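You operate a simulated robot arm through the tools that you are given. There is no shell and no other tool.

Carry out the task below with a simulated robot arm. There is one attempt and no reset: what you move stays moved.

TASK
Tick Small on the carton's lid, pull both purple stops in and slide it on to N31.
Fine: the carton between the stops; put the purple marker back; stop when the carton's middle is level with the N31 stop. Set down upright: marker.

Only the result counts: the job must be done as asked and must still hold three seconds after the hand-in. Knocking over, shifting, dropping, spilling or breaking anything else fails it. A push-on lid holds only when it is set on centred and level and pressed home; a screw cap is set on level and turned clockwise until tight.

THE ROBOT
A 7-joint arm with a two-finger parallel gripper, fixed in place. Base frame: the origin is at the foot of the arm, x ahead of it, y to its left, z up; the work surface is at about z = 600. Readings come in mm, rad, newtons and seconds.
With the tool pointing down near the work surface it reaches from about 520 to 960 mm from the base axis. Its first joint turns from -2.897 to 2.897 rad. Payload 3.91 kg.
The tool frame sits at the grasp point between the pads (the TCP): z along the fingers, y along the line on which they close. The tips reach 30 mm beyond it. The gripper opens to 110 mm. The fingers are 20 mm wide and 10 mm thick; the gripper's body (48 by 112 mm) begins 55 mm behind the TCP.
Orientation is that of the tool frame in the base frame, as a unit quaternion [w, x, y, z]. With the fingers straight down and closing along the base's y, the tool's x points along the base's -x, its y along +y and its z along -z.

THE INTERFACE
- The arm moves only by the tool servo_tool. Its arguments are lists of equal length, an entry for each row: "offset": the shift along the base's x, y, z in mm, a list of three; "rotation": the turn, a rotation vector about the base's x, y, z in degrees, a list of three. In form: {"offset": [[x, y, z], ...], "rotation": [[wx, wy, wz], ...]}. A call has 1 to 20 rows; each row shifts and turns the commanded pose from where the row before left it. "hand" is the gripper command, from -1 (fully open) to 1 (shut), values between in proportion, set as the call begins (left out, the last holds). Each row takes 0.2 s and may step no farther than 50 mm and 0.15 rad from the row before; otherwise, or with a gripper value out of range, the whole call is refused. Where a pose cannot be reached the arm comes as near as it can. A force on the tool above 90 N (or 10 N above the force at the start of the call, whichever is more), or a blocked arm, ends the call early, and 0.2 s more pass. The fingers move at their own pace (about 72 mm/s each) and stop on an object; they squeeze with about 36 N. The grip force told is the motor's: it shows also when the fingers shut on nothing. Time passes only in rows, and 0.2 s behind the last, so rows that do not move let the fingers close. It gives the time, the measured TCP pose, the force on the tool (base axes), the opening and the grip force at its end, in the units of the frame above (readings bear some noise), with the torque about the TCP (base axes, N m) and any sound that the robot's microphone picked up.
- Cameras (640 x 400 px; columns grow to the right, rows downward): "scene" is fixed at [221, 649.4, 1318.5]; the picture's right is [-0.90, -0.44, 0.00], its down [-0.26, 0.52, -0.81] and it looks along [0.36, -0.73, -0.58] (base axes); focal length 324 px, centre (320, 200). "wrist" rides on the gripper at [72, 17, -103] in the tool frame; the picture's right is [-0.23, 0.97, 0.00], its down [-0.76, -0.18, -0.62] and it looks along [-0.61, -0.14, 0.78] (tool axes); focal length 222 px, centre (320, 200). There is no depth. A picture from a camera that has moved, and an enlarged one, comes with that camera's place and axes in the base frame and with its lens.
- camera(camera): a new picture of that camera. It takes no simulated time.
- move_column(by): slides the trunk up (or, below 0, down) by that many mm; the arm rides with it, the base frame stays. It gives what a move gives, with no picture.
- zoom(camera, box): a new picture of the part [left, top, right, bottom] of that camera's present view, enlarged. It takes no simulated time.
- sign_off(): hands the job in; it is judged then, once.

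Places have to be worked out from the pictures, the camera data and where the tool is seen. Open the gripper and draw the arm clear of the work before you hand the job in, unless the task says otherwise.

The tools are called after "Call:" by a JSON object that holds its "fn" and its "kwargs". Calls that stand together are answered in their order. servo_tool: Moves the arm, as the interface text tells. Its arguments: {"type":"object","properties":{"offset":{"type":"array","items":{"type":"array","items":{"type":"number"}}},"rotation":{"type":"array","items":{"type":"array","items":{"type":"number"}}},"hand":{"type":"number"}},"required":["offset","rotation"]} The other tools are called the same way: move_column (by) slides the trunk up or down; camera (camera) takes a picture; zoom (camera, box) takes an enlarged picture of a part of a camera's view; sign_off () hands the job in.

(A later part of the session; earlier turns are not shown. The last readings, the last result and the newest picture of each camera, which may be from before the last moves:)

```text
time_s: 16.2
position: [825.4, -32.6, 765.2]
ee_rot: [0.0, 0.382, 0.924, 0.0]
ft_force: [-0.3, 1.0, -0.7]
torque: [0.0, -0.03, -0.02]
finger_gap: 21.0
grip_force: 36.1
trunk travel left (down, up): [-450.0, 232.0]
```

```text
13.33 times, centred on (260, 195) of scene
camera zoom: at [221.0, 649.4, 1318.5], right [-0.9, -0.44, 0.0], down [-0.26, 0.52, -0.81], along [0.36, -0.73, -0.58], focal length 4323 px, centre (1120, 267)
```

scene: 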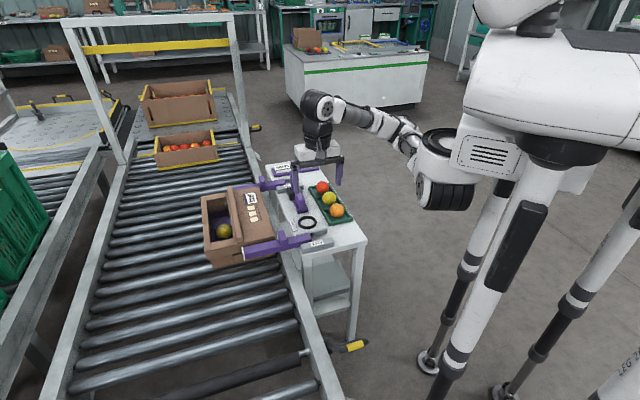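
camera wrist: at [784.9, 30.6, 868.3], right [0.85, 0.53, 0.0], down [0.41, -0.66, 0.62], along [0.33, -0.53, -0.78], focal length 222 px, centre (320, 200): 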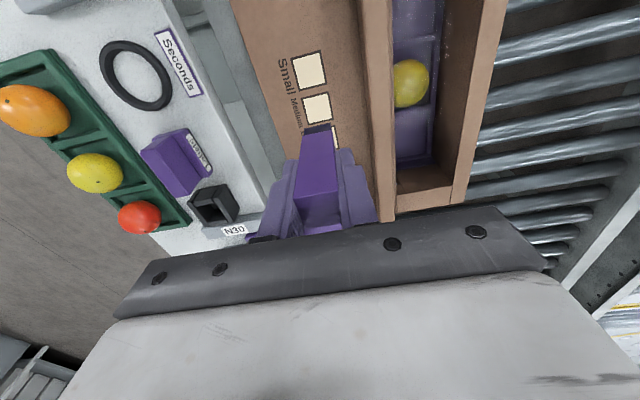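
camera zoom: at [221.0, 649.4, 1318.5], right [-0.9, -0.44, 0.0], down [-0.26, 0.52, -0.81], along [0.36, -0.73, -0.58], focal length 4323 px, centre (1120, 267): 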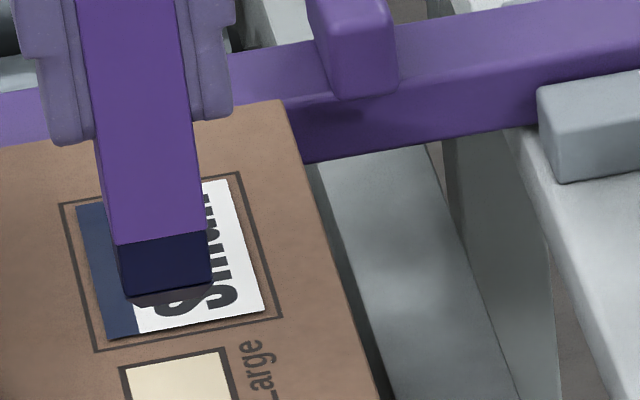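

The other purple block is a "Labels" stamp, so the item I hold is the marker. The nib never slid on the lid because the carton moved with it. I go back over the Small box for a much lighter touch.

Call:
{"fn": "servo_tool", "kwargs": {"offset": [[-14, 14, -20], [-14.5, 14, -15], [0, 0, -10], [0, 0, -4], [0, 0, -1.5], [0, 0, -1], [0, 0, 0]], "rotation": [[0, 0, 0], [0, 0, 0], [0, 0, 0], [0, 0, 0], [0, 0, 0], [0, 0, 0], [0, 0, 0]]}}

Call:
{"fn": "zoom", "kwargs": {"camera": "wrist", "box": [270, 80, 370, 150]}}

Call:
{"fn": "zoom", "kwargs": {"camera": "scene", "box": [235, 195, 265, 225]}}

```text
time_s: 17.8
position: [795.9, -5.0, 714.9]
ee_rot: [0.0, 0.383, 0.924, 0.0]
ft_force: [0.1, 0.5, 0.0]
torque: [-0.02, -0.02, 0.0]
finger_gap: 21.1
grip_force: 36.1
trunk travel left (down, up): [-450.0, 232.0]
```

```text
5.71 times, centred on (320, 115) of wrist
camera zoom: at [756.0, 58.5, 817.2], right [0.85, 0.53, 0.0], down [0.41, -0.66, 0.62], along [0.33, -0.53, -0.78], focal length 1269 px, centre (320, 686)
```

zoom: 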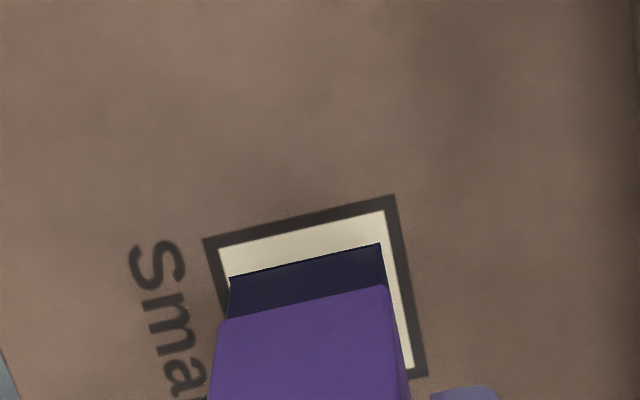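

```text
13.33 times, centred on (250, 210) of scene
camera zoom: at [221.0, 649.4, 1318.5], right [-0.9, -0.44, 0.0], down [-0.26, 0.52, -0.81], along [0.36, -0.73, -0.58], focal length 4323 px, centre (1253, 67)
```

zoom: 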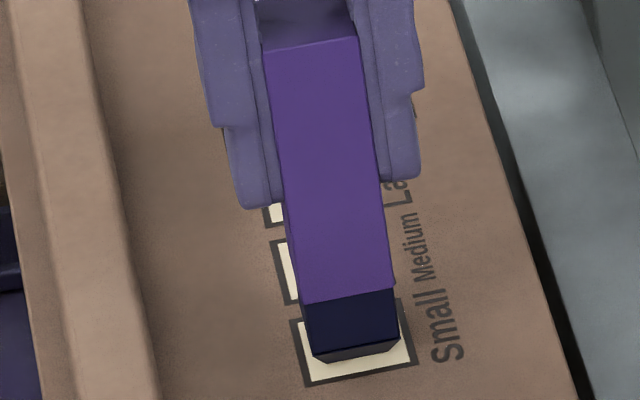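

The force is zero at measured z 714.9, just above contact. I lower in half-millimetre steps for a light touch.

Call:
{"fn": "servo_tool", "kwargs": {"offset": [[0, 0, -0.5], [0, 0, 0]], "rotation": [[0, 0, 0], [0, 0, 0]]}}

```text
time_s: 18.4
position: [796.0, -4.8, 713.2]
ee_rot: [0.0, 0.383, 0.924, 0.0]
ft_force: [0.5, 0.0, 0.7]
torque: [0.01, -0.02, 0.0]
finger_gap: 20.7
grip_force: 36.6
trunk travel left (down, up): [-450.0, 232.0]
```

Still under 1 N, so I go down another 0.4 mm.

Call:
{"fn": "servo_tool", "kwargs": {"offset": [[0, 0, -0.4], [0, 0, 0]], "rotation": [[0, 0, 0], [0, 0, 0]]}}

```text
time_s: 19.0
position: [795.6, -4.8, 714.3]
ee_rot: [0.0, 0.382, 0.924, 0.0]
ft_force: [0.1, 0.7, 3.0]
torque: [0.02, -0.02, 0.0]
finger_gap: 21.1
grip_force: 35.8
trunk travel left (down, up): [-450.0, 232.0]
```

About 3 N now. I try a stroke toward the bench (-b), which would also bring the carton back if it sticks, and compare the nib with the box.

Call:
{"fn": "servo_tool", "kwargs": {"offset": [[-1.06, -1.06, 0], [-1.06, -1.06, 0], [-1.06, -1.06, 0], [-1.06, -1.06, 0], [0, 0, 0]], "rotation": [[0, 0, 0], [0, 0, 0], [0, 0, 0], [0, 0, 0], [0, 0, 0]]}}

Call:
{"fn": "zoom", "kwargs": {"camera": "wrist", "box": [270, 80, 370, 150]}}

Call:
{"fn": "zoom", "kwargs": {"camera": "scene", "box": [235, 195, 265, 225]}}

```text
time_s: 20.2
position: [791.7, -8.5, 714.0]
ee_rot: [0.001, 0.383, 0.924, 0.0]
ft_force: [0.8, 0.4, 7.3]
torque: [0.06, -0.06, -0.01]
finger_gap: 21.2
grip_force: 35.5
trunk travel left (down, up): [-450.0, 232.0]
```

```text
5.71 times, centred on (320, 115) of wrist
camera zoom: at [751.1, 54.0, 816.8], right [0.85, 0.53, 0.0], down [0.41, -0.66, 0.62], along [0.33, -0.53, -0.78], focal length 1269 px, centre (320, 686)
```

zoom: 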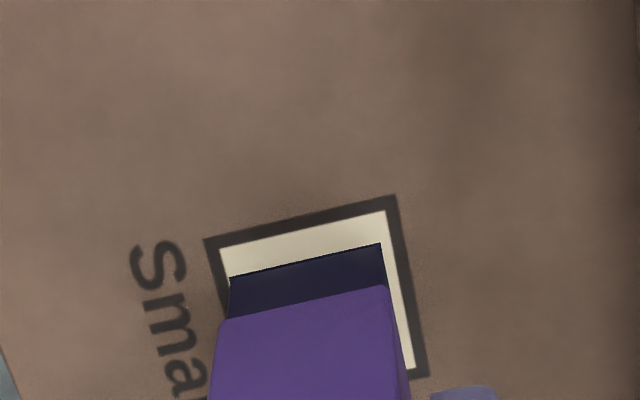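

```text
13.33 times, centred on (250, 210) of scene
camera zoom: at [221.0, 649.4, 1318.5], right [-0.9, -0.44, 0.0], down [-0.26, 0.52, -0.81], along [0.36, -0.73, -0.58], focal length 4323 px, centre (1253, 67)
```

zoom: 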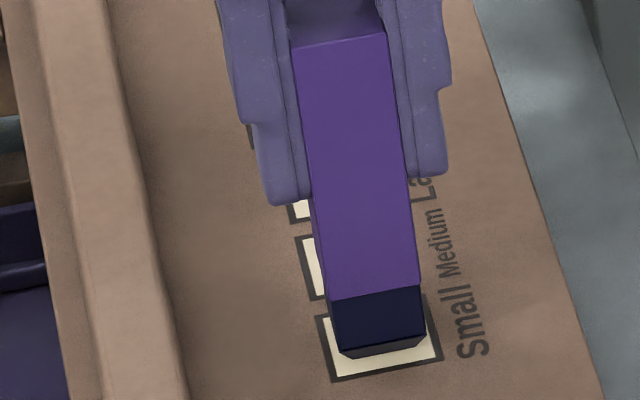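

The carton followed again and is now back at its original sideways position. I use the N31 stop as the backstop instead: drawing toward it rolls the carton up against the stop, after which the nib has to slide on the lid.

Call:
{"fn": "servo_tool", "kwargs": {"offset": [[-0.7, 0.7, 0.4], [-0.7, 0.7, 0], [-0.7, 0.7, 0], [-0.7, 0.7, 0], [-0.7, 0.7, 0], [-0.7, 0.7, 0], [-0.7, 0.7, 0], [0, 0, 0]], "rotation": [[0, 0, 0], [0, 0, 0], [0, 0, 0], [0, 0, 0], [0, 0, 0], [0, 0, 0], [0, 0, 0], [0, 0, 0]]}}

Call:
{"fn": "zoom", "kwargs": {"camera": "wrist", "box": [270, 80, 370, 150]}}

Call:
{"fn": "zoom", "kwargs": {"camera": "scene", "box": [235, 195, 265, 225]}}

Call:
{"fn": "zoom", "kwargs": {"camera": "scene", "box": [200, 215, 320, 275]}}

```text
time_s: 22.0
position: [786.9, -3.1, 713.6]
ee_rot: [0.0, 0.382, 0.924, 0.0]
ft_force: [0.4, -1.2, 2.2]
torque: [-0.02, -0.09, 0.03]
finger_gap: 21.1
grip_force: 36.1
trunk travel left (down, up): [-450.0, 232.0]
```

```text
5.71 times, centred on (320, 115) of wrist
camera zoom: at [746.7, 58.5, 816.8], right [0.85, 0.53, 0.0], down [0.41, -0.66, 0.62], along [0.33, -0.53, -0.78], focal length 1269 px, centre (320, 686)
```

zoom: 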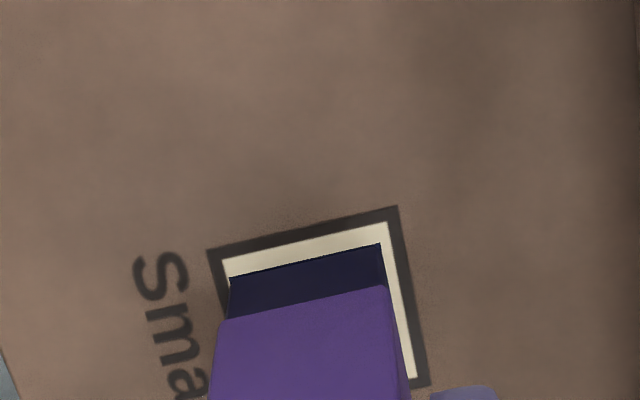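

```text
13.33 times, centred on (250, 210) of scene
camera zoom: at [221.0, 649.4, 1318.5], right [-0.9, -0.44, 0.0], down [-0.26, 0.52, -0.81], along [0.36, -0.73, -0.58], focal length 4323 px, centre (1253, 67)
```

zoom: 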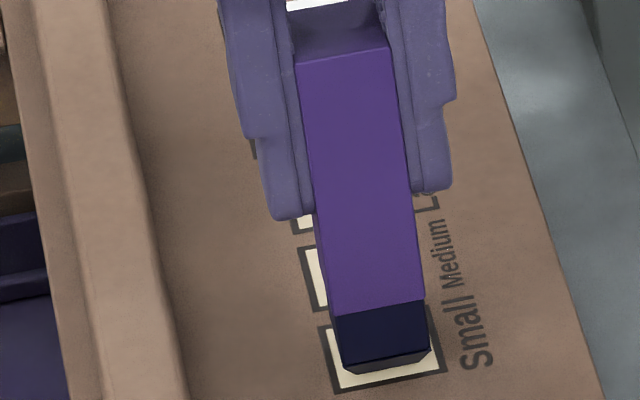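

```text
5.33 times, centred on (260, 245) of scene
camera zoom: at [221.0, 649.4, 1318.5], right [-0.9, -0.44, 0.0], down [-0.26, 0.52, -0.81], along [0.36, -0.73, -0.58], focal length 1729 px, centre (640, -40)
```

zoom: 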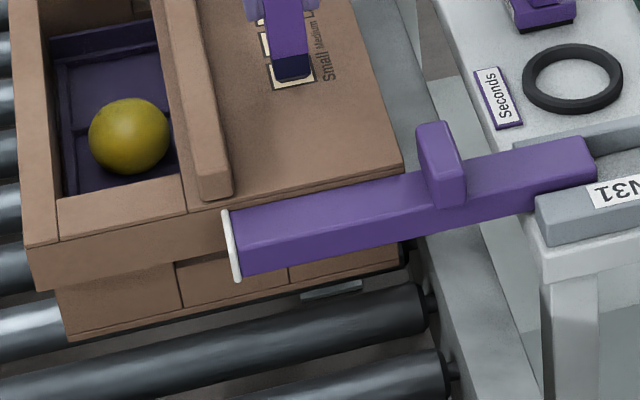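

The nib has now slid about 1.8 mm relative to the box, so the carton is against the N31 stop. I continue the stroke 5 mm in the same direction, then lift and look.

Call:
{"fn": "servo_tool", "kwargs": {"offset": [[-0.7, 0.7, 0], [-0.7, 0.7, 0], [-0.7, 0.7, 0], [-0.7, 0.7, 0], [-0.7, 0.7, 0], [0, 0, 0]], "rotation": [[0, 0, 0], [0, 0, 0], [0, 0, 0], [0, 0, 0], [0, 0, 0], [0, 0, 0]]}}

Call:
{"fn": "zoom", "kwargs": {"camera": "wrist", "box": [270, 80, 370, 150]}}

Call:
{"fn": "zoom", "kwargs": {"camera": "scene", "box": [235, 195, 265, 225]}}

```text
time_s: 23.4
position: [782.6, -0.6, 713.4]
ee_rot: [0.0, 0.383, 0.924, 0.001]
ft_force: [0.9, -0.7, 2.8]
torque: [-0.1, -0.11, 0.0]
finger_gap: 21.1
grip_force: 35.9
trunk travel left (down, up): [-450.0, 232.0]
```

```text
5.71 times, centred on (320, 115) of wrist
camera zoom: at [743.2, 61.9, 816.8], right [0.85, 0.53, 0.0], down [0.41, -0.66, 0.62], along [0.33, -0.53, -0.78], focal length 1269 px, centre (320, 686)
```

zoom: 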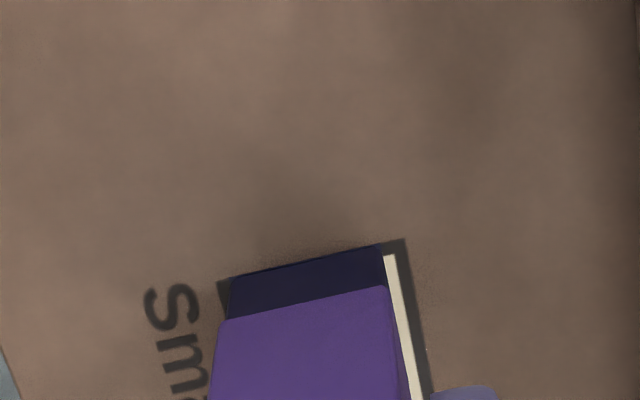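

```text
13.33 times, centred on (250, 210) of scene
camera zoom: at [221.0, 649.4, 1318.5], right [-0.9, -0.44, 0.0], down [-0.26, 0.52, -0.81], along [0.36, -0.73, -0.58], focal length 4323 px, centre (1253, 67)
```

zoom: 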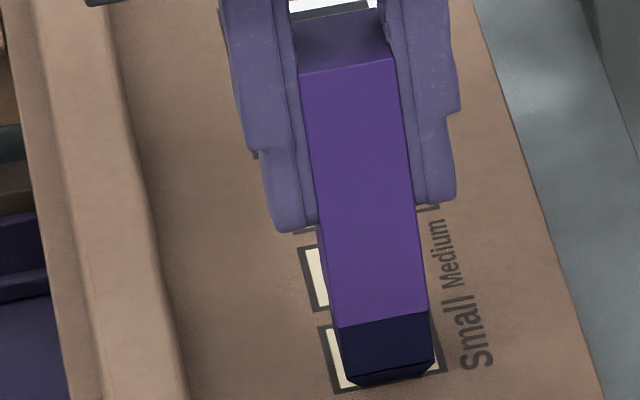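

The nib has slid about 6–7 mm while the carton stayed put against the stop. I lift and check for a mark.

Call:
{"fn": "servo_tool", "kwargs": {"offset": [[0, 0, 3], [0, 0, 10], [0, 0, 20], [14, -14, 20], [14, -14, 0], [0, 0, 0]], "rotation": [[0, 0, 0], [0, 0, 0], [0, 0, 0], [0, 0, 0], [0, 0, 0], [0, 0, 0]]}}

Call:
{"fn": "zoom", "kwargs": {"camera": "wrist", "box": [250, 40, 390, 140]}}

Call:
{"fn": "zoom", "kwargs": {"camera": "scene", "box": [235, 185, 275, 225]}}

```text
time_s: 24.8
position: [810.7, -30.8, 766.6]
ee_rot: [0.0, 0.382, 0.924, -0.001]
ft_force: [-0.6, 0.3, -1.9]
torque: [-0.03, 0.03, -0.01]
finger_gap: 21.0
grip_force: 36.0
trunk travel left (down, up): [-450.0, 232.0]
```

```text
4.00 times, centred on (320, 90) of wrist
camera zoom: at [771.2, 33.4, 869.7], right [0.85, 0.53, 0.0], down [0.41, -0.66, 0.62], along [0.33, -0.53, -0.78], focal length 888 px, centre (320, 640)
```

zoom: 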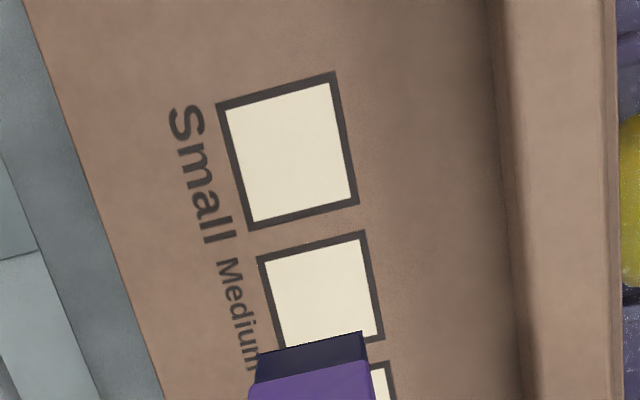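

```text
10.00 times, centred on (255, 205) of scene
camera zoom: at [221.0, 649.4, 1318.5], right [-0.9, -0.44, 0.0], down [-0.26, 0.52, -0.81], along [0.36, -0.73, -0.58], focal length 3242 px, centre (970, 150)
```

zoom: 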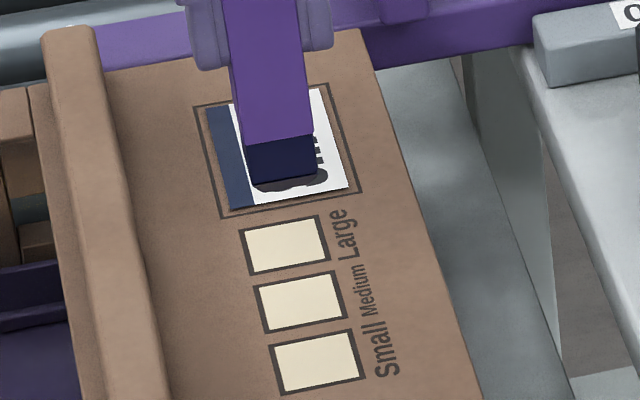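

No obvious mark yet. I check the box at higher magnification for a faint one.

Call:
{"fn": "zoom", "kwargs": {"camera": "wrist", "box": [290, 50, 350, 100]}}

Call:
{"fn": "zoom", "kwargs": {"camera": "scene", "box": [258, 205, 278, 225]}}

Call:
{"fn": "camera", "kwargs": {"camera": "wrist"}}

```text
8.00 times, centred on (320, 75) of wrist
camera zoom: at [771.2, 33.4, 869.7], right [0.85, 0.53, 0.0], down [0.41, -0.66, 0.62], along [0.33, -0.53, -0.78], focal length 1777 px, centre (320, 1200)
```

zoom: 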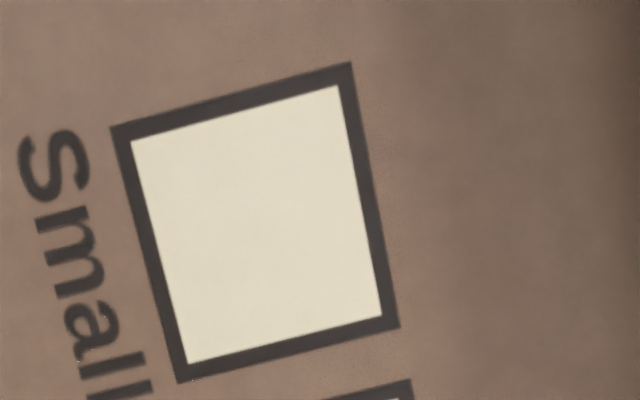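

```text
16.00 times, centred on (268, 215) of scene
camera zoom: at [221.0, 649.4, 1318.5], right [-0.9, -0.44, 0.0], down [-0.26, 0.52, -0.81], along [0.36, -0.73, -0.58], focal length 5188 px, centre (1152, -40)
```

zoom: 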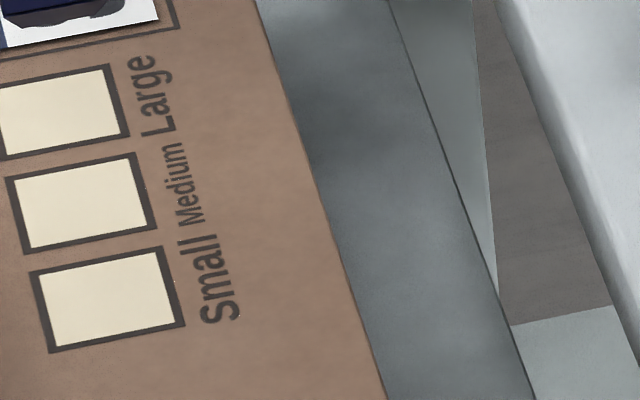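

```text
taken
camera wrist: at [771.2, 33.4, 869.7], right [0.85, 0.53, 0.0], down [0.41, -0.66, 0.62], along [0.33, -0.53, -0.78], focal length 222 px, centre (320, 200)
```

wrist: 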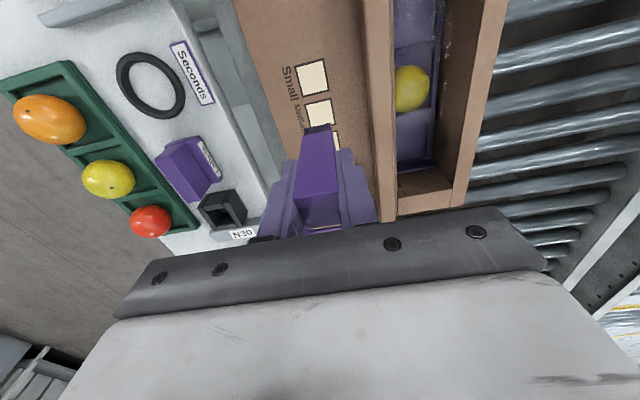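

There is nothing visible yet, so a longer and firmer stroke is the next thing to try. I start at the +a side of the Small box with about 8 N and draw some 14 mm toward the N31 stop.

Call:
{"fn": "servo_tool", "kwargs": {"offset": [[-10, 10, -20], [-9.7, 9.4, -18], [0, 0, -9], [0, 0, -4], [0, 0, -2], [0, 0, -1], [0, 0, 0]], "rotation": [[0, 0, 0], [0, 0, 0], [0, 0, 0], [0, 0, 0], [0, 0, 0], [0, 0, 0], [0, 0, 0]]}}

Call:
{"fn": "zoom", "kwargs": {"camera": "wrist", "box": [270, 80, 370, 150]}}

```text
time_s: 26.4
position: [791.8, -8.9, 713.7]
ee_rot: [0.001, 0.383, 0.924, 0.001]
ft_force: [0.3, -0.4, 7.2]
torque: [-0.04, 0.0, 0.02]
finger_gap: 21.3
grip_force: 36.1
trunk travel left (down, up): [-450.0, 232.0]
```

```text
5.71 times, centred on (320, 115) of wrist
camera zoom: at [751.0, 53.3, 816.7], right [0.85, 0.53, 0.0], down [0.41, -0.66, 0.62], along [0.33, -0.53, -0.78], focal length 1269 px, centre (320, 686)
```

zoom: 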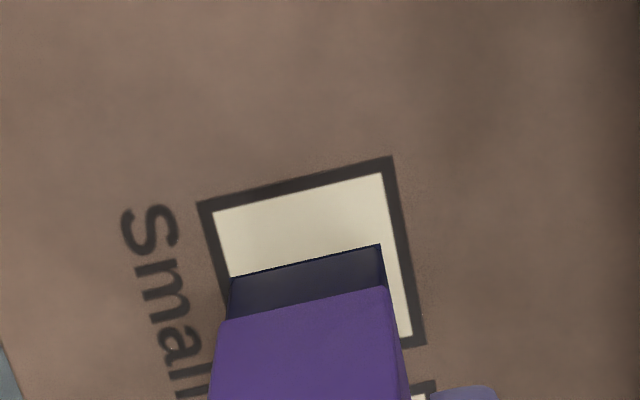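

7 N with the nib in the upper part of the box. Now I draw the stroke toward N31.

Call:
{"fn": "servo_tool", "kwargs": {"offset": [[-0.7, 0.7, 0], [-1, 1, 0], [-1, 1, 0], [-1, 1, 0], [-1, 1, 0], [-1, 1, 0], [-1, 1, 0], [-1, 1, 0], [-1, 1, 0], [0, 0, 0]], "rotation": [[0, 0, 0], [0, 0, 0], [0, 0, 0], [0, 0, 0], [0, 0, 0], [0, 0, 0], [0, 0, 0], [0, 0, 0], [0, 0, 0], [0, 0, 0]]}}

Call:
{"fn": "zoom", "kwargs": {"camera": "wrist", "box": [270, 80, 370, 150]}}

Call:
{"fn": "zoom", "kwargs": {"camera": "scene", "box": [235, 195, 265, 225]}}

```text
time_s: 28.6
position: [783.1, -0.6, 713.0]
ee_rot: [0.0, 0.383, 0.924, 0.0]
ft_force: [3.4, -3.6, 10.8]
torque: [-0.29, -0.27, 0.0]
finger_gap: 21.0
grip_force: 36.0
trunk travel left (down, up): [-450.0, 232.0]
```

```text
5.71 times, centred on (320, 115) of wrist
camera zoom: at [742.4, 61.9, 816.6], right [0.85, 0.53, 0.0], down [0.41, -0.66, 0.62], along [0.33, -0.53, -0.78], focal length 1269 px, centre (320, 686)
```

zoom: 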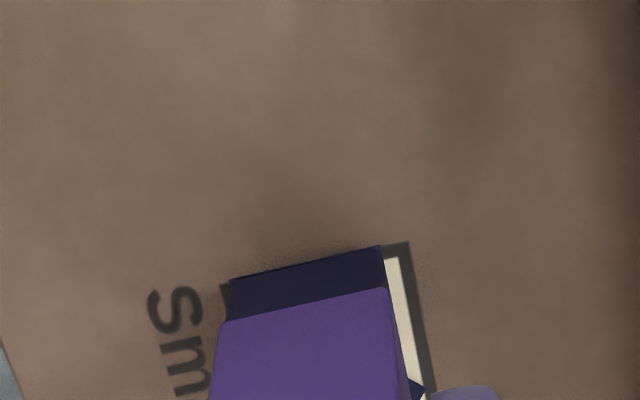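

```text
13.33 times, centred on (250, 210) of scene
camera zoom: at [221.0, 649.4, 1318.5], right [-0.9, -0.44, 0.0], down [-0.26, 0.52, -0.81], along [0.36, -0.73, -0.58], focal length 4323 px, centre (1253, 67)
```

zoom: 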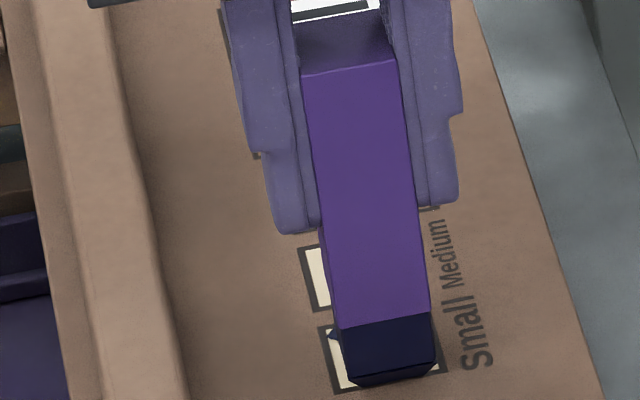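

A dark navy mark now peeks out from under the nib at the box's edge. I lift and look at it.

Call:
{"fn": "servo_tool", "kwargs": {"offset": [[0, 0, 3], [0, 0, 10], [0, 0, 20], [14, -14, 20], [14, -14, 0], [0, 0, 0]], "rotation": [[0, 0, 0], [0, 0, 0], [0, 0, 0], [0, 0, 0], [0, 0, 0], [0, 0, 0]]}}

Call:
{"fn": "zoom", "kwargs": {"camera": "wrist", "box": [250, 40, 390, 140]}}

Call:
{"fn": "zoom", "kwargs": {"camera": "scene", "box": [245, 195, 275, 225]}}

```text
time_s: 30.0
position: [810.2, -30.5, 766.2]
ee_rot: [0.0, 0.382, 0.924, 0.0]
ft_force: [0.1, 0.7, -0.1]
torque: [-0.01, -0.02, -0.03]
finger_gap: 21.1
grip_force: 36.2
trunk travel left (down, up): [-450.0, 232.0]
```

```text
4.00 times, centred on (320, 90) of wrist
camera zoom: at [770.4, 33.9, 869.3], right [0.85, 0.53, 0.0], down [0.41, -0.66, 0.62], along [0.33, -0.53, -0.78], focal length 888 px, centre (320, 640)
```

zoom: 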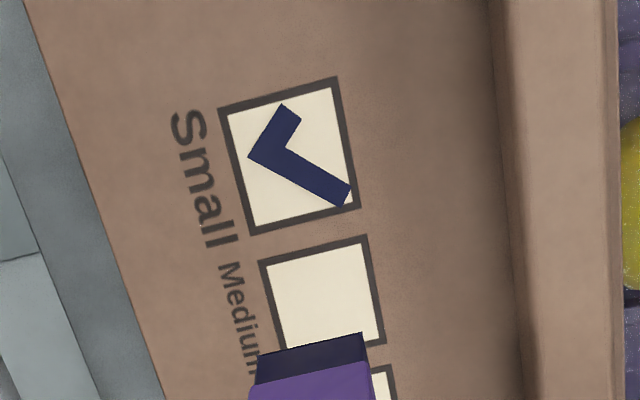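

```text
13.33 times, centred on (260, 210) of scene
camera zoom: at [221.0, 649.4, 1318.5], right [-0.9, -0.44, 0.0], down [-0.26, 0.52, -0.81], along [0.36, -0.73, -0.58], focal length 4323 px, centre (1120, 67)
```

zoom: 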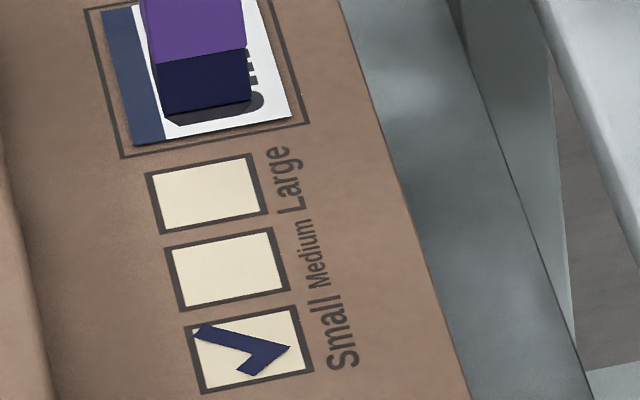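

A clean tick is in the Small box. I raise the marker and carry it back to directly above its holder at the pose where I took it.

Call:
{"fn": "servo_tool", "kwargs": {"offset": [[0, 0, 34], [0, 0, 34.1], [-8.9, -40.3, 0], [-8.9, -40.3, 0], [-8.9, -40.3, 0], [-8.9, -40.3, 0], [-8.86, -40.46, 0], [0, 0, 0]], "rotation": [[0, 0, 0], [0, 0, 0], [0, 0, 0], [0, 0, 0], [0, 0, 0], [0, 0, 0], [0, 0, 0], [0, 0, 0]]}}

Call:
{"fn": "zoom", "kwargs": {"camera": "wrist", "box": [240, 40, 400, 160]}}

Call:
{"fn": "zoom", "kwargs": {"camera": "scene", "box": [250, 100, 350, 215]}}

```text
time_s: 31.8
position: [767.1, -231.7, 833.2]
ee_rot: [0.0, 0.383, 0.924, 0.0]
ft_force: [0.4, -0.5, -0.7]
torque: [0.05, 0.02, 0.0]
finger_gap: 21.3
grip_force: 36.1
trunk travel left (down, up): [-450.0, 232.0]
```

```text
3.33 times, centred on (320, 100) of wrist
camera zoom: at [726.6, -168.3, 937.2], right [0.85, 0.53, 0.0], down [0.41, -0.66, 0.62], along [0.33, -0.53, -0.78], focal length 740 px, centre (320, 533)
```

zoom: 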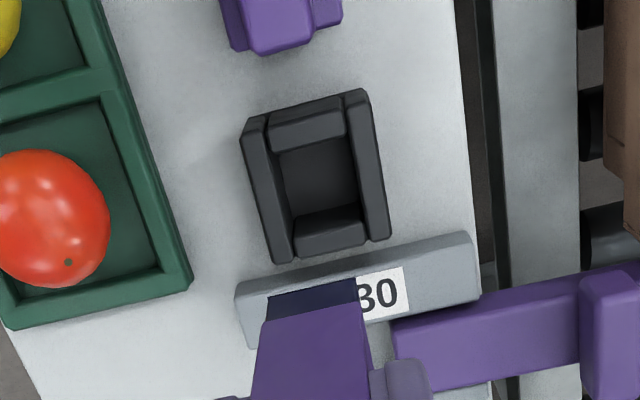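

```text
3.48 times, centred on (300, 158) of scene
camera zoom: at [221.0, 649.4, 1318.5], right [-0.9, -0.44, 0.0], down [-0.26, 0.52, -0.81], along [0.36, -0.73, -0.58], focal length 1128 px, centre (390, 348)
```

zoom: 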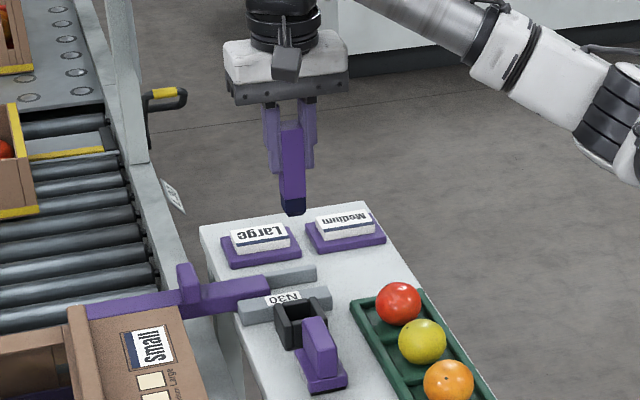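

The holder's pocket is unchanged and the pose matches the pick-up pose. I lower the marker slowly back into the pocket.

Call:
{"fn": "servo_tool", "kwargs": {"offset": [[0, 0, -30], [0, 0, -30], [0, 0, -20], [0, 0, -15], [0, 0, -15], [0, 0, -10], [0, 0, 0]], "rotation": [[0, 0, 0], [0, 0, 0], [0, 0, 0], [0, 0, 0], [0, 0, 0], [0, 0, 0], [0, 0, 0]]}}

Call:
{"fn": "zoom", "kwargs": {"camera": "wrist", "box": [250, 60, 390, 180]}}

Call:
{"fn": "zoom", "kwargs": {"camera": "scene", "box": [270, 150, 330, 210]}}

```text
time_s: 33.4
position: [766.3, -230.1, 713.6]
ee_rot: [0.0, 0.383, 0.924, 0.0]
ft_force: [-0.7, -1.0, -0.5]
torque: [0.01, -0.02, 0.01]
finger_gap: 20.8
grip_force: 36.4
trunk travel left (down, up): [-450.0, 232.0]
```

```text
3.33 times, centred on (320, 120) of wrist
camera zoom: at [726.6, -167.1, 816.9], right [0.85, 0.53, 0.0], down [0.41, -0.66, 0.62], along [0.33, -0.53, -0.78], focal length 740 px, centre (320, 467)
```

zoom: 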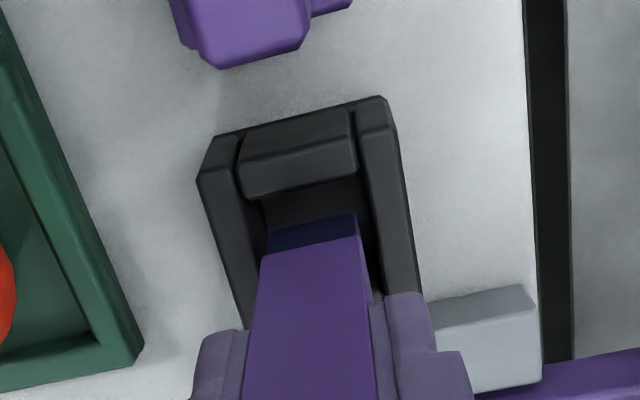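

```text
6.67 times, centred on (300, 180) of scene
camera zoom: at [221.0, 649.4, 1318.5], right [-0.9, -0.44, 0.0], down [-0.26, 0.52, -0.81], along [0.36, -0.73, -0.58], focal length 2162 px, centre (453, 333)
```

zoom: 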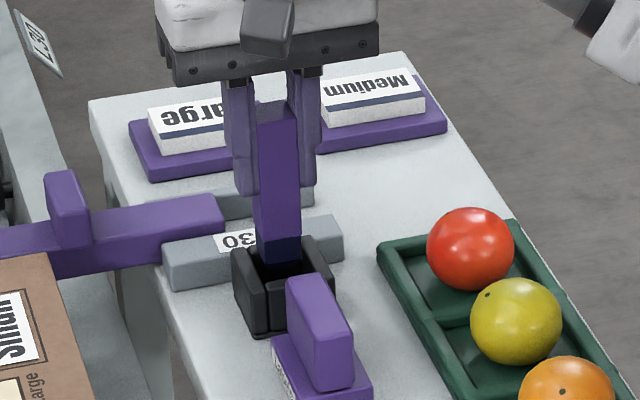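

The nib is entering the pocket cleanly with no contact force. I lower the remaining 30 mm, slower at the end.

Call:
{"fn": "servo_tool", "kwargs": {"offset": [[0, 0, -10], [0, 0, -10], [0, 0, -5], [0, 0, -3], [0, 0, -1.5], [0, 0, 0]], "rotation": [[0, 0, 0], [0, 0, 0], [0, 0, 0], [0, 0, 0], [0, 0, 0], [0, 0, 0]]}}

Call:
{"fn": "zoom", "kwargs": {"camera": "wrist", "box": [250, 60, 390, 180]}}

Call:
{"fn": "zoom", "kwargs": {"camera": "scene", "box": [270, 150, 330, 210]}}

```text
time_s: 34.8
position: [765.3, -230.9, 682.7]
ee_rot: [0.0, 0.383, 0.924, 0.0]
ft_force: [0.6, 0.0, -0.4]
torque: [0.0, -0.01, -0.01]
finger_gap: 21.2
grip_force: 36.4
trunk travel left (down, up): [-450.0, 232.0]
```

```text
3.33 times, centred on (320, 120) of wrist
camera zoom: at [726.4, -167.7, 787.3], right [0.85, 0.53, 0.0], down [0.41, -0.66, 0.62], along [0.33, -0.53, -0.78], focal length 740 px, centre (320, 467)
```

zoom: 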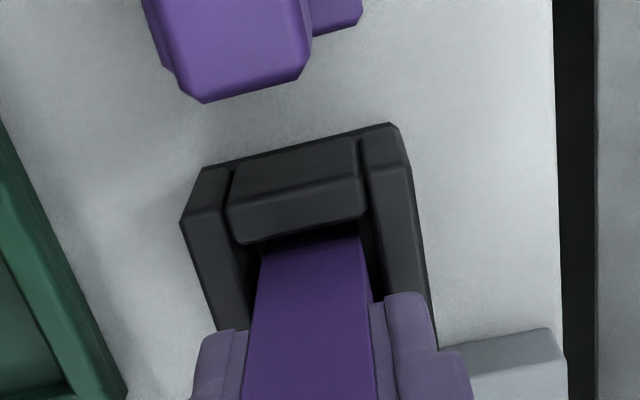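

```text
6.67 times, centred on (300, 180) of scene
camera zoom: at [221.0, 649.4, 1318.5], right [-0.9, -0.44, 0.0], down [-0.26, 0.52, -0.81], along [0.36, -0.73, -0.58], focal length 2162 px, centre (453, 333)
```

zoom: 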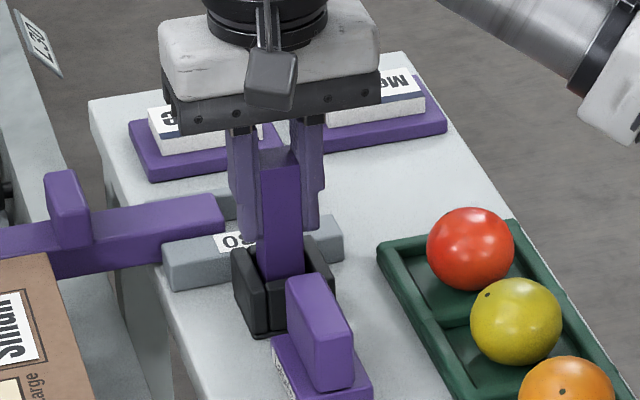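

The marker is seated to within about a millimetre with no force. I nudge down 0.8 mm to feel the bottom before opening.

Call:
{"fn": "servo_tool", "kwargs": {"offset": [[0, 0, -0.8], [0, 0, 0]], "rotation": [[0, 0, 0], [0, 0, 0]]}}

```text
time_s: 35.4
position: [765.9, -230.9, 683.1]
ee_rot: [0.0, 0.383, 0.924, 0.0]
ft_force: [-0.7, -0.2, -1.0]
torque: [-0.05, 0.01, -0.02]
finger_gap: 21.1
grip_force: 36.0
trunk travel left (down, up): [-450.0, 232.0]
```

No contact yet, so another 0.8 mm.

Call:
{"fn": "servo_tool", "kwargs": {"offset": [[0, 0, -0.8], [0, 0, 0]], "rotation": [[0, 0, 0], [0, 0, 0]]}}

```text
time_s: 36.0
position: [766.1, -231.5, 683.1]
ee_rot: [0.001, 0.383, 0.924, 0.0]
ft_force: [-0.1, 0.5, 5.2]
torque: [0.09, 0.07, 0.01]
finger_gap: 21.2
grip_force: 36.3
trunk travel left (down, up): [-450.0, 232.0]
```

The bottom is reached (5 N upward). I open gently to about 50 mm, staying clear of the tray, and let things settle.

Call:
{"fn": "servo_tool", "kwargs": {"offset": [[0, 0, 0], [0, 0, 0], [0, 0, 0]], "rotation": [[0, 0, 0], [0, 0, 0], [0, 0, 0]], "hand": 0.05}}

Call:
{"fn": "zoom", "kwargs": {"camera": "wrist", "box": [230, 60, 410, 240]}}

Call:
{"fn": "zoom", "kwargs": {"camera": "scene", "box": [270, 150, 330, 210]}}

```text
time_s: 36.8
position: [766.6, -231.6, 683.4]
ee_rot: [0.0, 0.382, 0.924, 0.0]
ft_force: [-0.3, -0.1, -0.3]
torque: [-0.01, 0.01, 0.0]
finger_gap: 52.1
grip_force: 0.1
trunk travel left (down, up): [-450.0, 232.0]
```

```text
2.22 times, centred on (320, 150) of wrist
camera zoom: at [726.4, -167.5, 786.0], right [0.85, 0.53, 0.0], down [0.41, -0.66, 0.62], along [0.33, -0.53, -0.78], focal length 494 px, centre (320, 311)
```

zoom: 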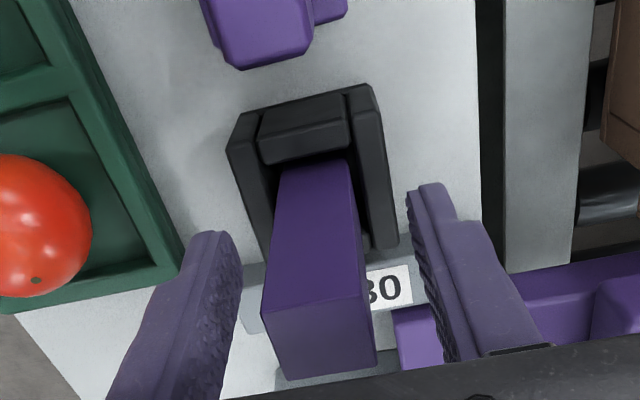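

```text
6.67 times, centred on (300, 180) of scene
camera zoom: at [221.0, 649.4, 1318.5], right [-0.9, -0.44, 0.0], down [-0.26, 0.52, -0.81], along [0.36, -0.73, -0.58], focal length 2162 px, centre (453, 333)
```

zoom: 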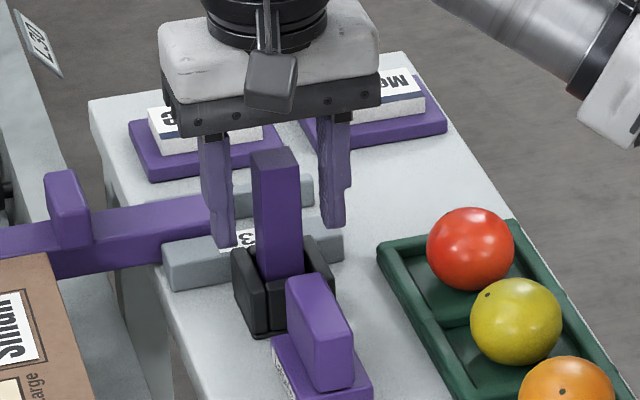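

The marker stands upright in its holder. I rise straight up clear of it and then look toward the N30 stop handle.

Call:
{"fn": "servo_tool", "kwargs": {"offset": [[0, 0, 15], [0, 0, 25], [0, 0, 35], [0, 0, 35], [25, 20, 20], [20, 15, 0], [0, 0, 0]], "rotation": [[0, 0, 0], [0, 0, 0], [0, 0, 0], [0, 0, 0], [0, 0, 0], [0, 0, 0], [0, 0, 0]]}}

Call:
{"fn": "camera", "kwargs": {"camera": "wrist"}}

Call:
{"fn": "zoom", "kwargs": {"camera": "wrist", "box": [260, 60, 460, 200]}}

Call:
{"fn": "zoom", "kwargs": {"camera": "scene", "box": [240, 150, 330, 210]}}

```text
time_s: 38.4
position: [812.1, -195.6, 813.0]
ee_rot: [0.001, 0.383, 0.924, 0.0]
ft_force: [-0.2, -0.4, -0.3]
torque: [0.02, -0.03, -0.01]
finger_gap: 52.2
grip_force: 0.0
trunk travel left (down, up): [-450.0, 232.0]
```

```text
taken
camera wrist: at [772.1, -132.1, 915.7], right [0.85, 0.53, 0.0], down [0.41, -0.66, 0.62], along [0.33, -0.53, -0.78], focal length 222 px, centre (320, 200)
```

wrist: 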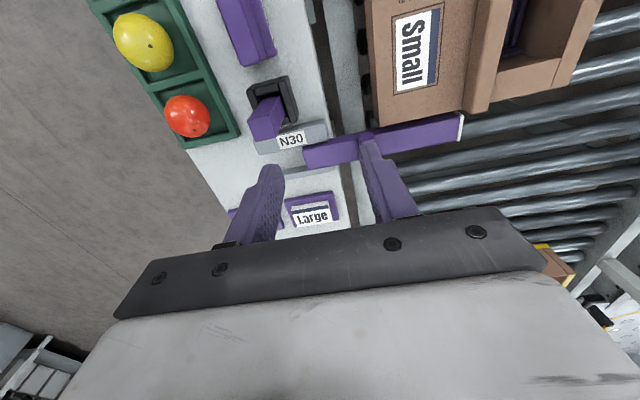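

```text
2.86 times, centred on (360, 130) of wrist
camera zoom: at [772.1, -132.1, 915.7], right [0.85, 0.53, 0.0], down [0.41, -0.66, 0.62], along [0.33, -0.53, -0.78], focal length 635 px, centre (206, 400)
```

zoom: 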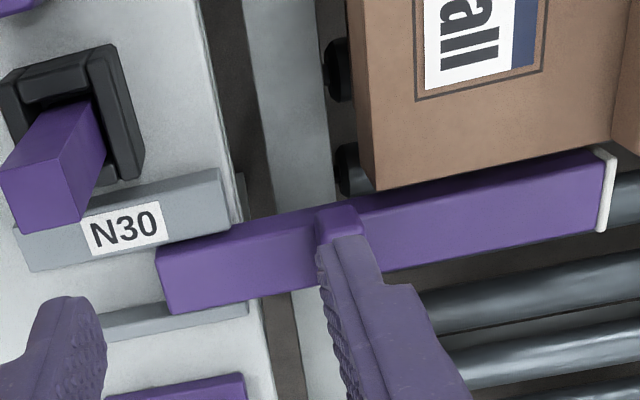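

```text
6.67 times, centred on (285, 180) of scene
camera zoom: at [221.0, 649.4, 1318.5], right [-0.9, -0.44, 0.0], down [-0.26, 0.52, -0.81], along [0.36, -0.73, -0.58], focal length 2162 px, centre (553, 333)
```

zoom: 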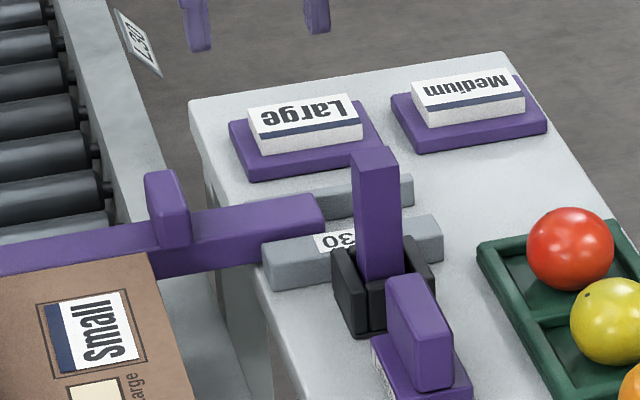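

The right finger hides the N30 handle here. I zoom in with the scene camera on both handles to get their shape.

Call:
{"fn": "zoom", "kwargs": {"camera": "scene", "box": [250, 165, 280, 195]}}

Call:
{"fn": "zoom", "kwargs": {"camera": "scene", "box": [262, 225, 312, 260]}}

Call:
{"fn": "zoom", "kwargs": {"camera": "scene", "box": [190, 180, 290, 275]}}

```text
13.33 times, centred on (265, 180) of scene
camera zoom: at [221.0, 649.4, 1318.5], right [-0.9, -0.44, 0.0], down [-0.26, 0.52, -0.81], along [0.36, -0.73, -0.58], focal length 4323 px, centre (1053, 467)
```

zoom: 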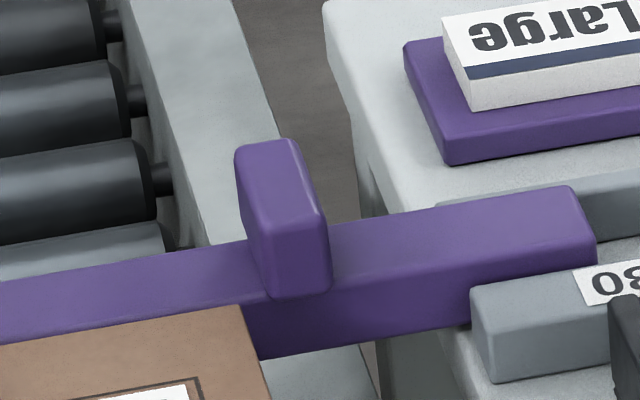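

```text
11.43 times, centred on (287, 242) of scene
camera zoom: at [221.0, 649.4, 1318.5], right [-0.9, -0.44, 0.0], down [-0.26, 0.52, -0.81], along [0.36, -0.73, -0.58], focal length 3706 px, centre (697, -286)
```

zoom: 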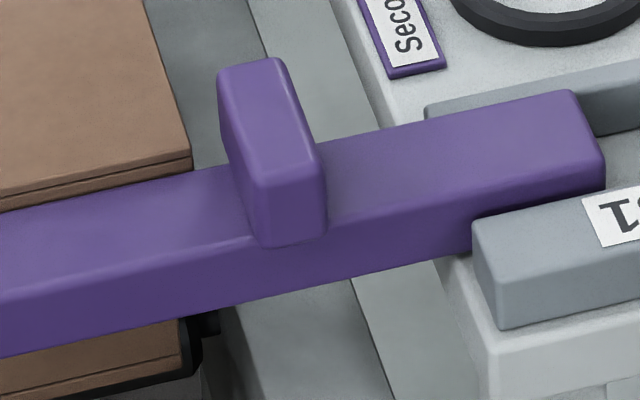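

```text
4.21 times, centred on (240, 228) of scene
camera zoom: at [221.0, 649.4, 1318.5], right [-0.9, -0.44, 0.0], down [-0.26, 0.52, -0.81], along [0.36, -0.73, -0.58], focal length 1365 px, centre (657, 84)
```

zoom: 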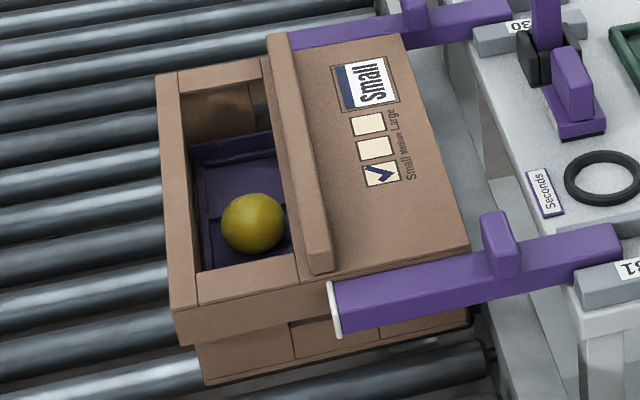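

The handles are blocks about 18 mm thick along the bar and as wide as it is, so closing along b suits them. I move above the N30 handle, estimated at about (888, -204), to centre on it.

Call:
{"fn": "servo_tool", "kwargs": {"offset": [[26, -3, 0], [26, -3, 0], [24, -2, -10], [0, 0, 0]], "rotation": [[0, 0, 0], [0, 0, 0], [0, 0, 0], [0, 0, 0]]}}

Call:
{"fn": "camera", "kwargs": {"camera": "wrist"}}

Call:
{"fn": "zoom", "kwargs": {"camera": "wrist", "box": [220, 40, 420, 180]}}

```text
time_s: 39.4
position: [887.9, -203.1, 801.6]
ee_rot: [0.0, 0.382, 0.924, 0.001]
ft_force: [-1.1, -0.4, -0.6]
torque: [0.01, 0.02, -0.03]
finger_gap: 52.3
grip_force: 0.0
trunk travel left (down, up): [-450.0, 232.0]
```

```text
taken
camera wrist: at [848.2, -140.3, 905.4], right [0.85, 0.53, 0.0], down [0.41, -0.66, 0.62], along [0.33, -0.53, -0.78], focal length 222 px, centre (320, 200)
```

wrist: 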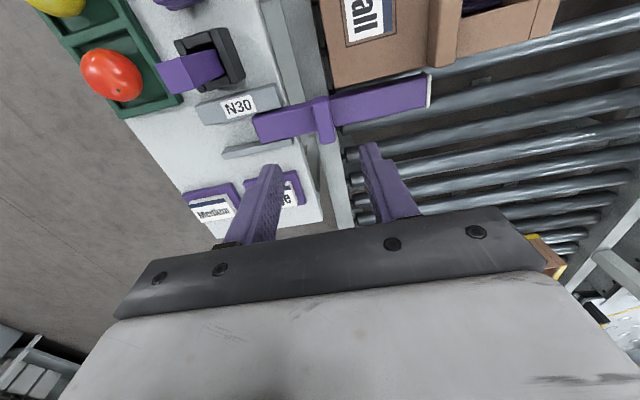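

```text
2.86 times, centred on (320, 110) of wrist
camera zoom: at [848.2, -140.3, 905.4], right [0.85, 0.53, 0.0], down [0.41, -0.66, 0.62], along [0.33, -0.53, -0.78], focal length 635 px, centre (320, 457)
```

zoom: 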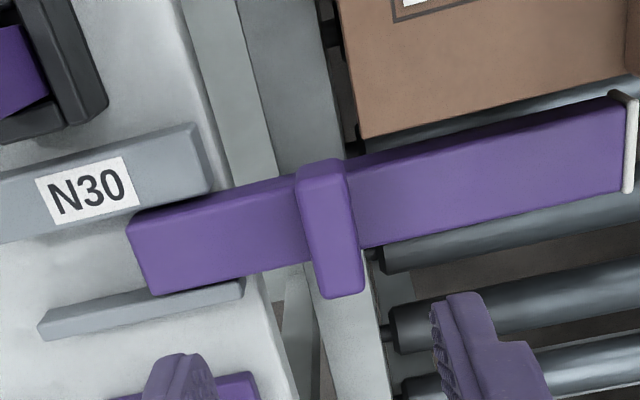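

Triangulation puts the N30 handle at about (899, -216), with its top at z≈648 and the bar's top at z≈621. I centre over it and descend to z≈700, tips still above the handle, to verify.

Call:
{"fn": "servo_tool", "kwargs": {"offset": [[6, -6.4, -30], [6.3, -6.4, -30], [0, 0, -25], [0, 0, -15], [0, 0, 0]], "rotation": [[0, 0, 0], [0, 0, 0], [0, 0, 0], [0, 0, 0], [0, 0, 0]]}}

Call:
{"fn": "camera", "kwargs": {"camera": "wrist"}}

Call:
{"fn": "zoom", "kwargs": {"camera": "wrist", "box": [220, 80, 420, 220]}}

Call:
{"fn": "zoom", "kwargs": {"camera": "scene", "box": [230, 140, 310, 200]}}

```text
time_s: 40.6
position: [899.8, -216.2, 702.3]
ee_rot: [0.0, 0.383, 0.924, 0.0]
ft_force: [-0.2, -0.2, 0.5]
torque: [0.0, 0.0, -0.01]
finger_gap: 52.4
grip_force: 0.2
trunk travel left (down, up): [-450.0, 232.0]
```

```text
taken
camera wrist: at [860.0, -153.0, 805.4], right [0.85, 0.53, 0.0], down [0.41, -0.66, 0.62], along [0.33, -0.53, -0.78], focal length 222 px, centre (320, 200)
```

wrist: 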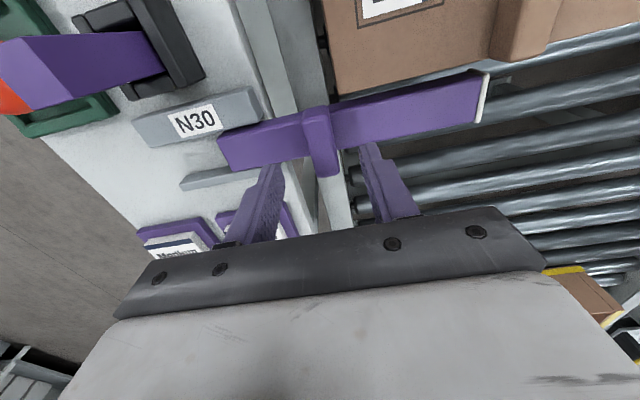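

```text
2.86 times, centred on (320, 150) of wrist
camera zoom: at [860.0, -153.0, 805.4], right [0.85, 0.53, 0.0], down [0.41, -0.66, 0.62], along [0.33, -0.53, -0.78], focal length 635 px, centre (320, 343)
```

zoom: 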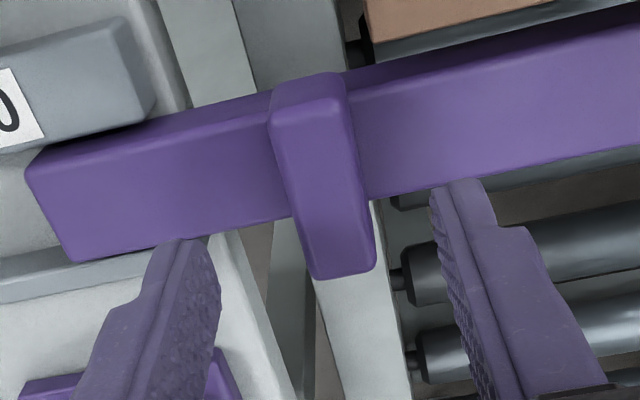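

```text
6.67 times, centred on (270, 170) of scene
camera zoom: at [221.0, 649.4, 1318.5], right [-0.9, -0.44, 0.0], down [-0.26, 0.52, -0.81], along [0.36, -0.73, -0.58], focal length 2162 px, centre (653, 400)
```

zoom: 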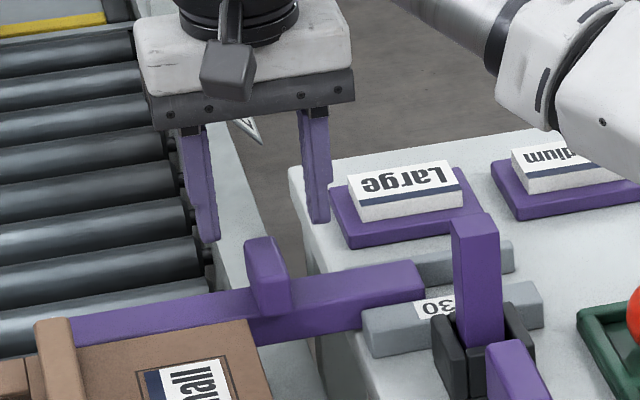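

The handle is centred between the fingers. I descend so the tips straddle it just above the bar (TCP z≈660), then close.

Call:
{"fn": "servo_tool", "kwargs": {"offset": [[1, 0.6, -15], [0, 0, -15], [0, 0, -8], [0, 0, -4], [0, 0, 0]], "rotation": [[0, 0, 0], [0, 0, 0], [0, 0, 0], [0, 0, 0], [0, 0, 0]]}}

Call:
{"fn": "zoom", "kwargs": {"camera": "wrist", "box": [220, 80, 420, 220]}}

Call:
{"fn": "zoom", "kwargs": {"camera": "scene", "box": [230, 150, 310, 210]}}

```text
time_s: 41.8
position: [899.6, -216.5, 660.9]
ee_rot: [0.0, 0.382, 0.924, -0.001]
ft_force: [-0.5, 0.4, 0.0]
torque: [-0.01, -0.03, -0.01]
finger_gap: 52.4
grip_force: 0.1
trunk travel left (down, up): [-450.0, 232.0]
```

```text
2.86 times, centred on (320, 150) of wrist
camera zoom: at [860.7, -152.5, 763.5], right [0.85, 0.53, 0.0], down [0.41, -0.66, 0.62], along [0.33, -0.53, -0.78], focal length 635 px, centre (320, 343)
```

zoom: 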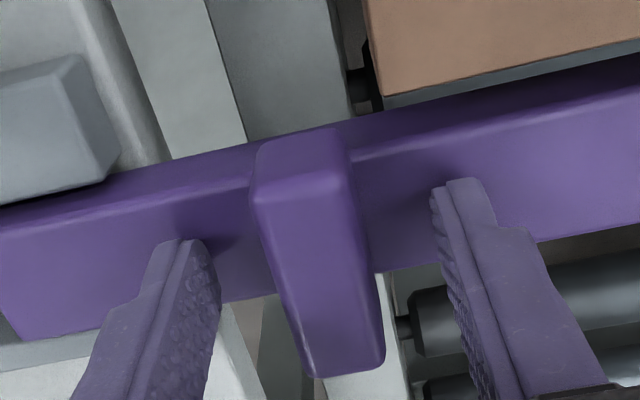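

```text
6.67 times, centred on (270, 180) of scene
camera zoom: at [221.0, 649.4, 1318.5], right [-0.9, -0.44, 0.0], down [-0.26, 0.52, -0.81], along [0.36, -0.73, -0.58], focal length 2162 px, centre (653, 333)
```

zoom: 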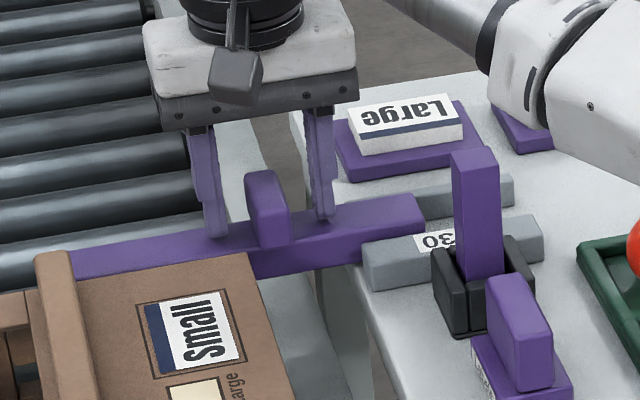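

The fingers straddle the handle just above the bar. I close on it.

Call:
{"fn": "servo_tool", "kwargs": {"offset": [[0, 0, 0], [0, 0, 0], [0, 0, 0], [0, 0, 0]], "rotation": [[0, 0, 0], [0, 0, 0], [0, 0, 0], [0, 0, 0]], "hand": 1}}

Call:
{"fn": "zoom", "kwargs": {"camera": "wrist", "box": [220, 80, 420, 220]}}

```text
time_s: 42.8
position: [900.9, -214.4, 660.4]
ee_rot: [0.0, 0.382, 0.924, 0.0]
ft_force: [1.4, 1.3, -0.8]
torque: [-0.35, -0.43, -0.05]
finger_gap: 19.8
grip_force: 45.1
trunk travel left (down, up): [-450.0, 232.0]
```

```text
2.86 times, centred on (320, 150) of wrist
camera zoom: at [860.8, -152.4, 763.6], right [0.85, 0.53, 0.0], down [0.41, -0.66, 0.62], along [0.33, -0.53, -0.78], focal length 635 px, centre (320, 343)
```

zoom: 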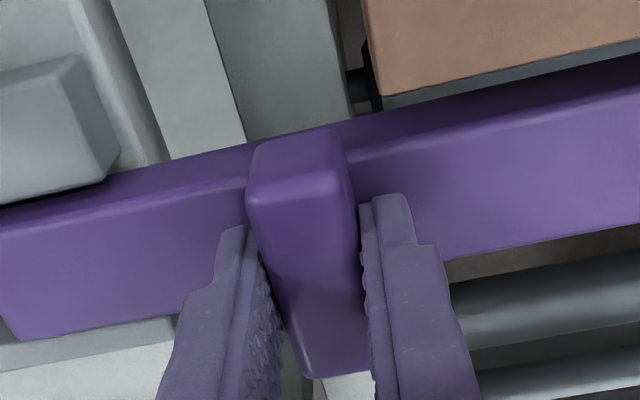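

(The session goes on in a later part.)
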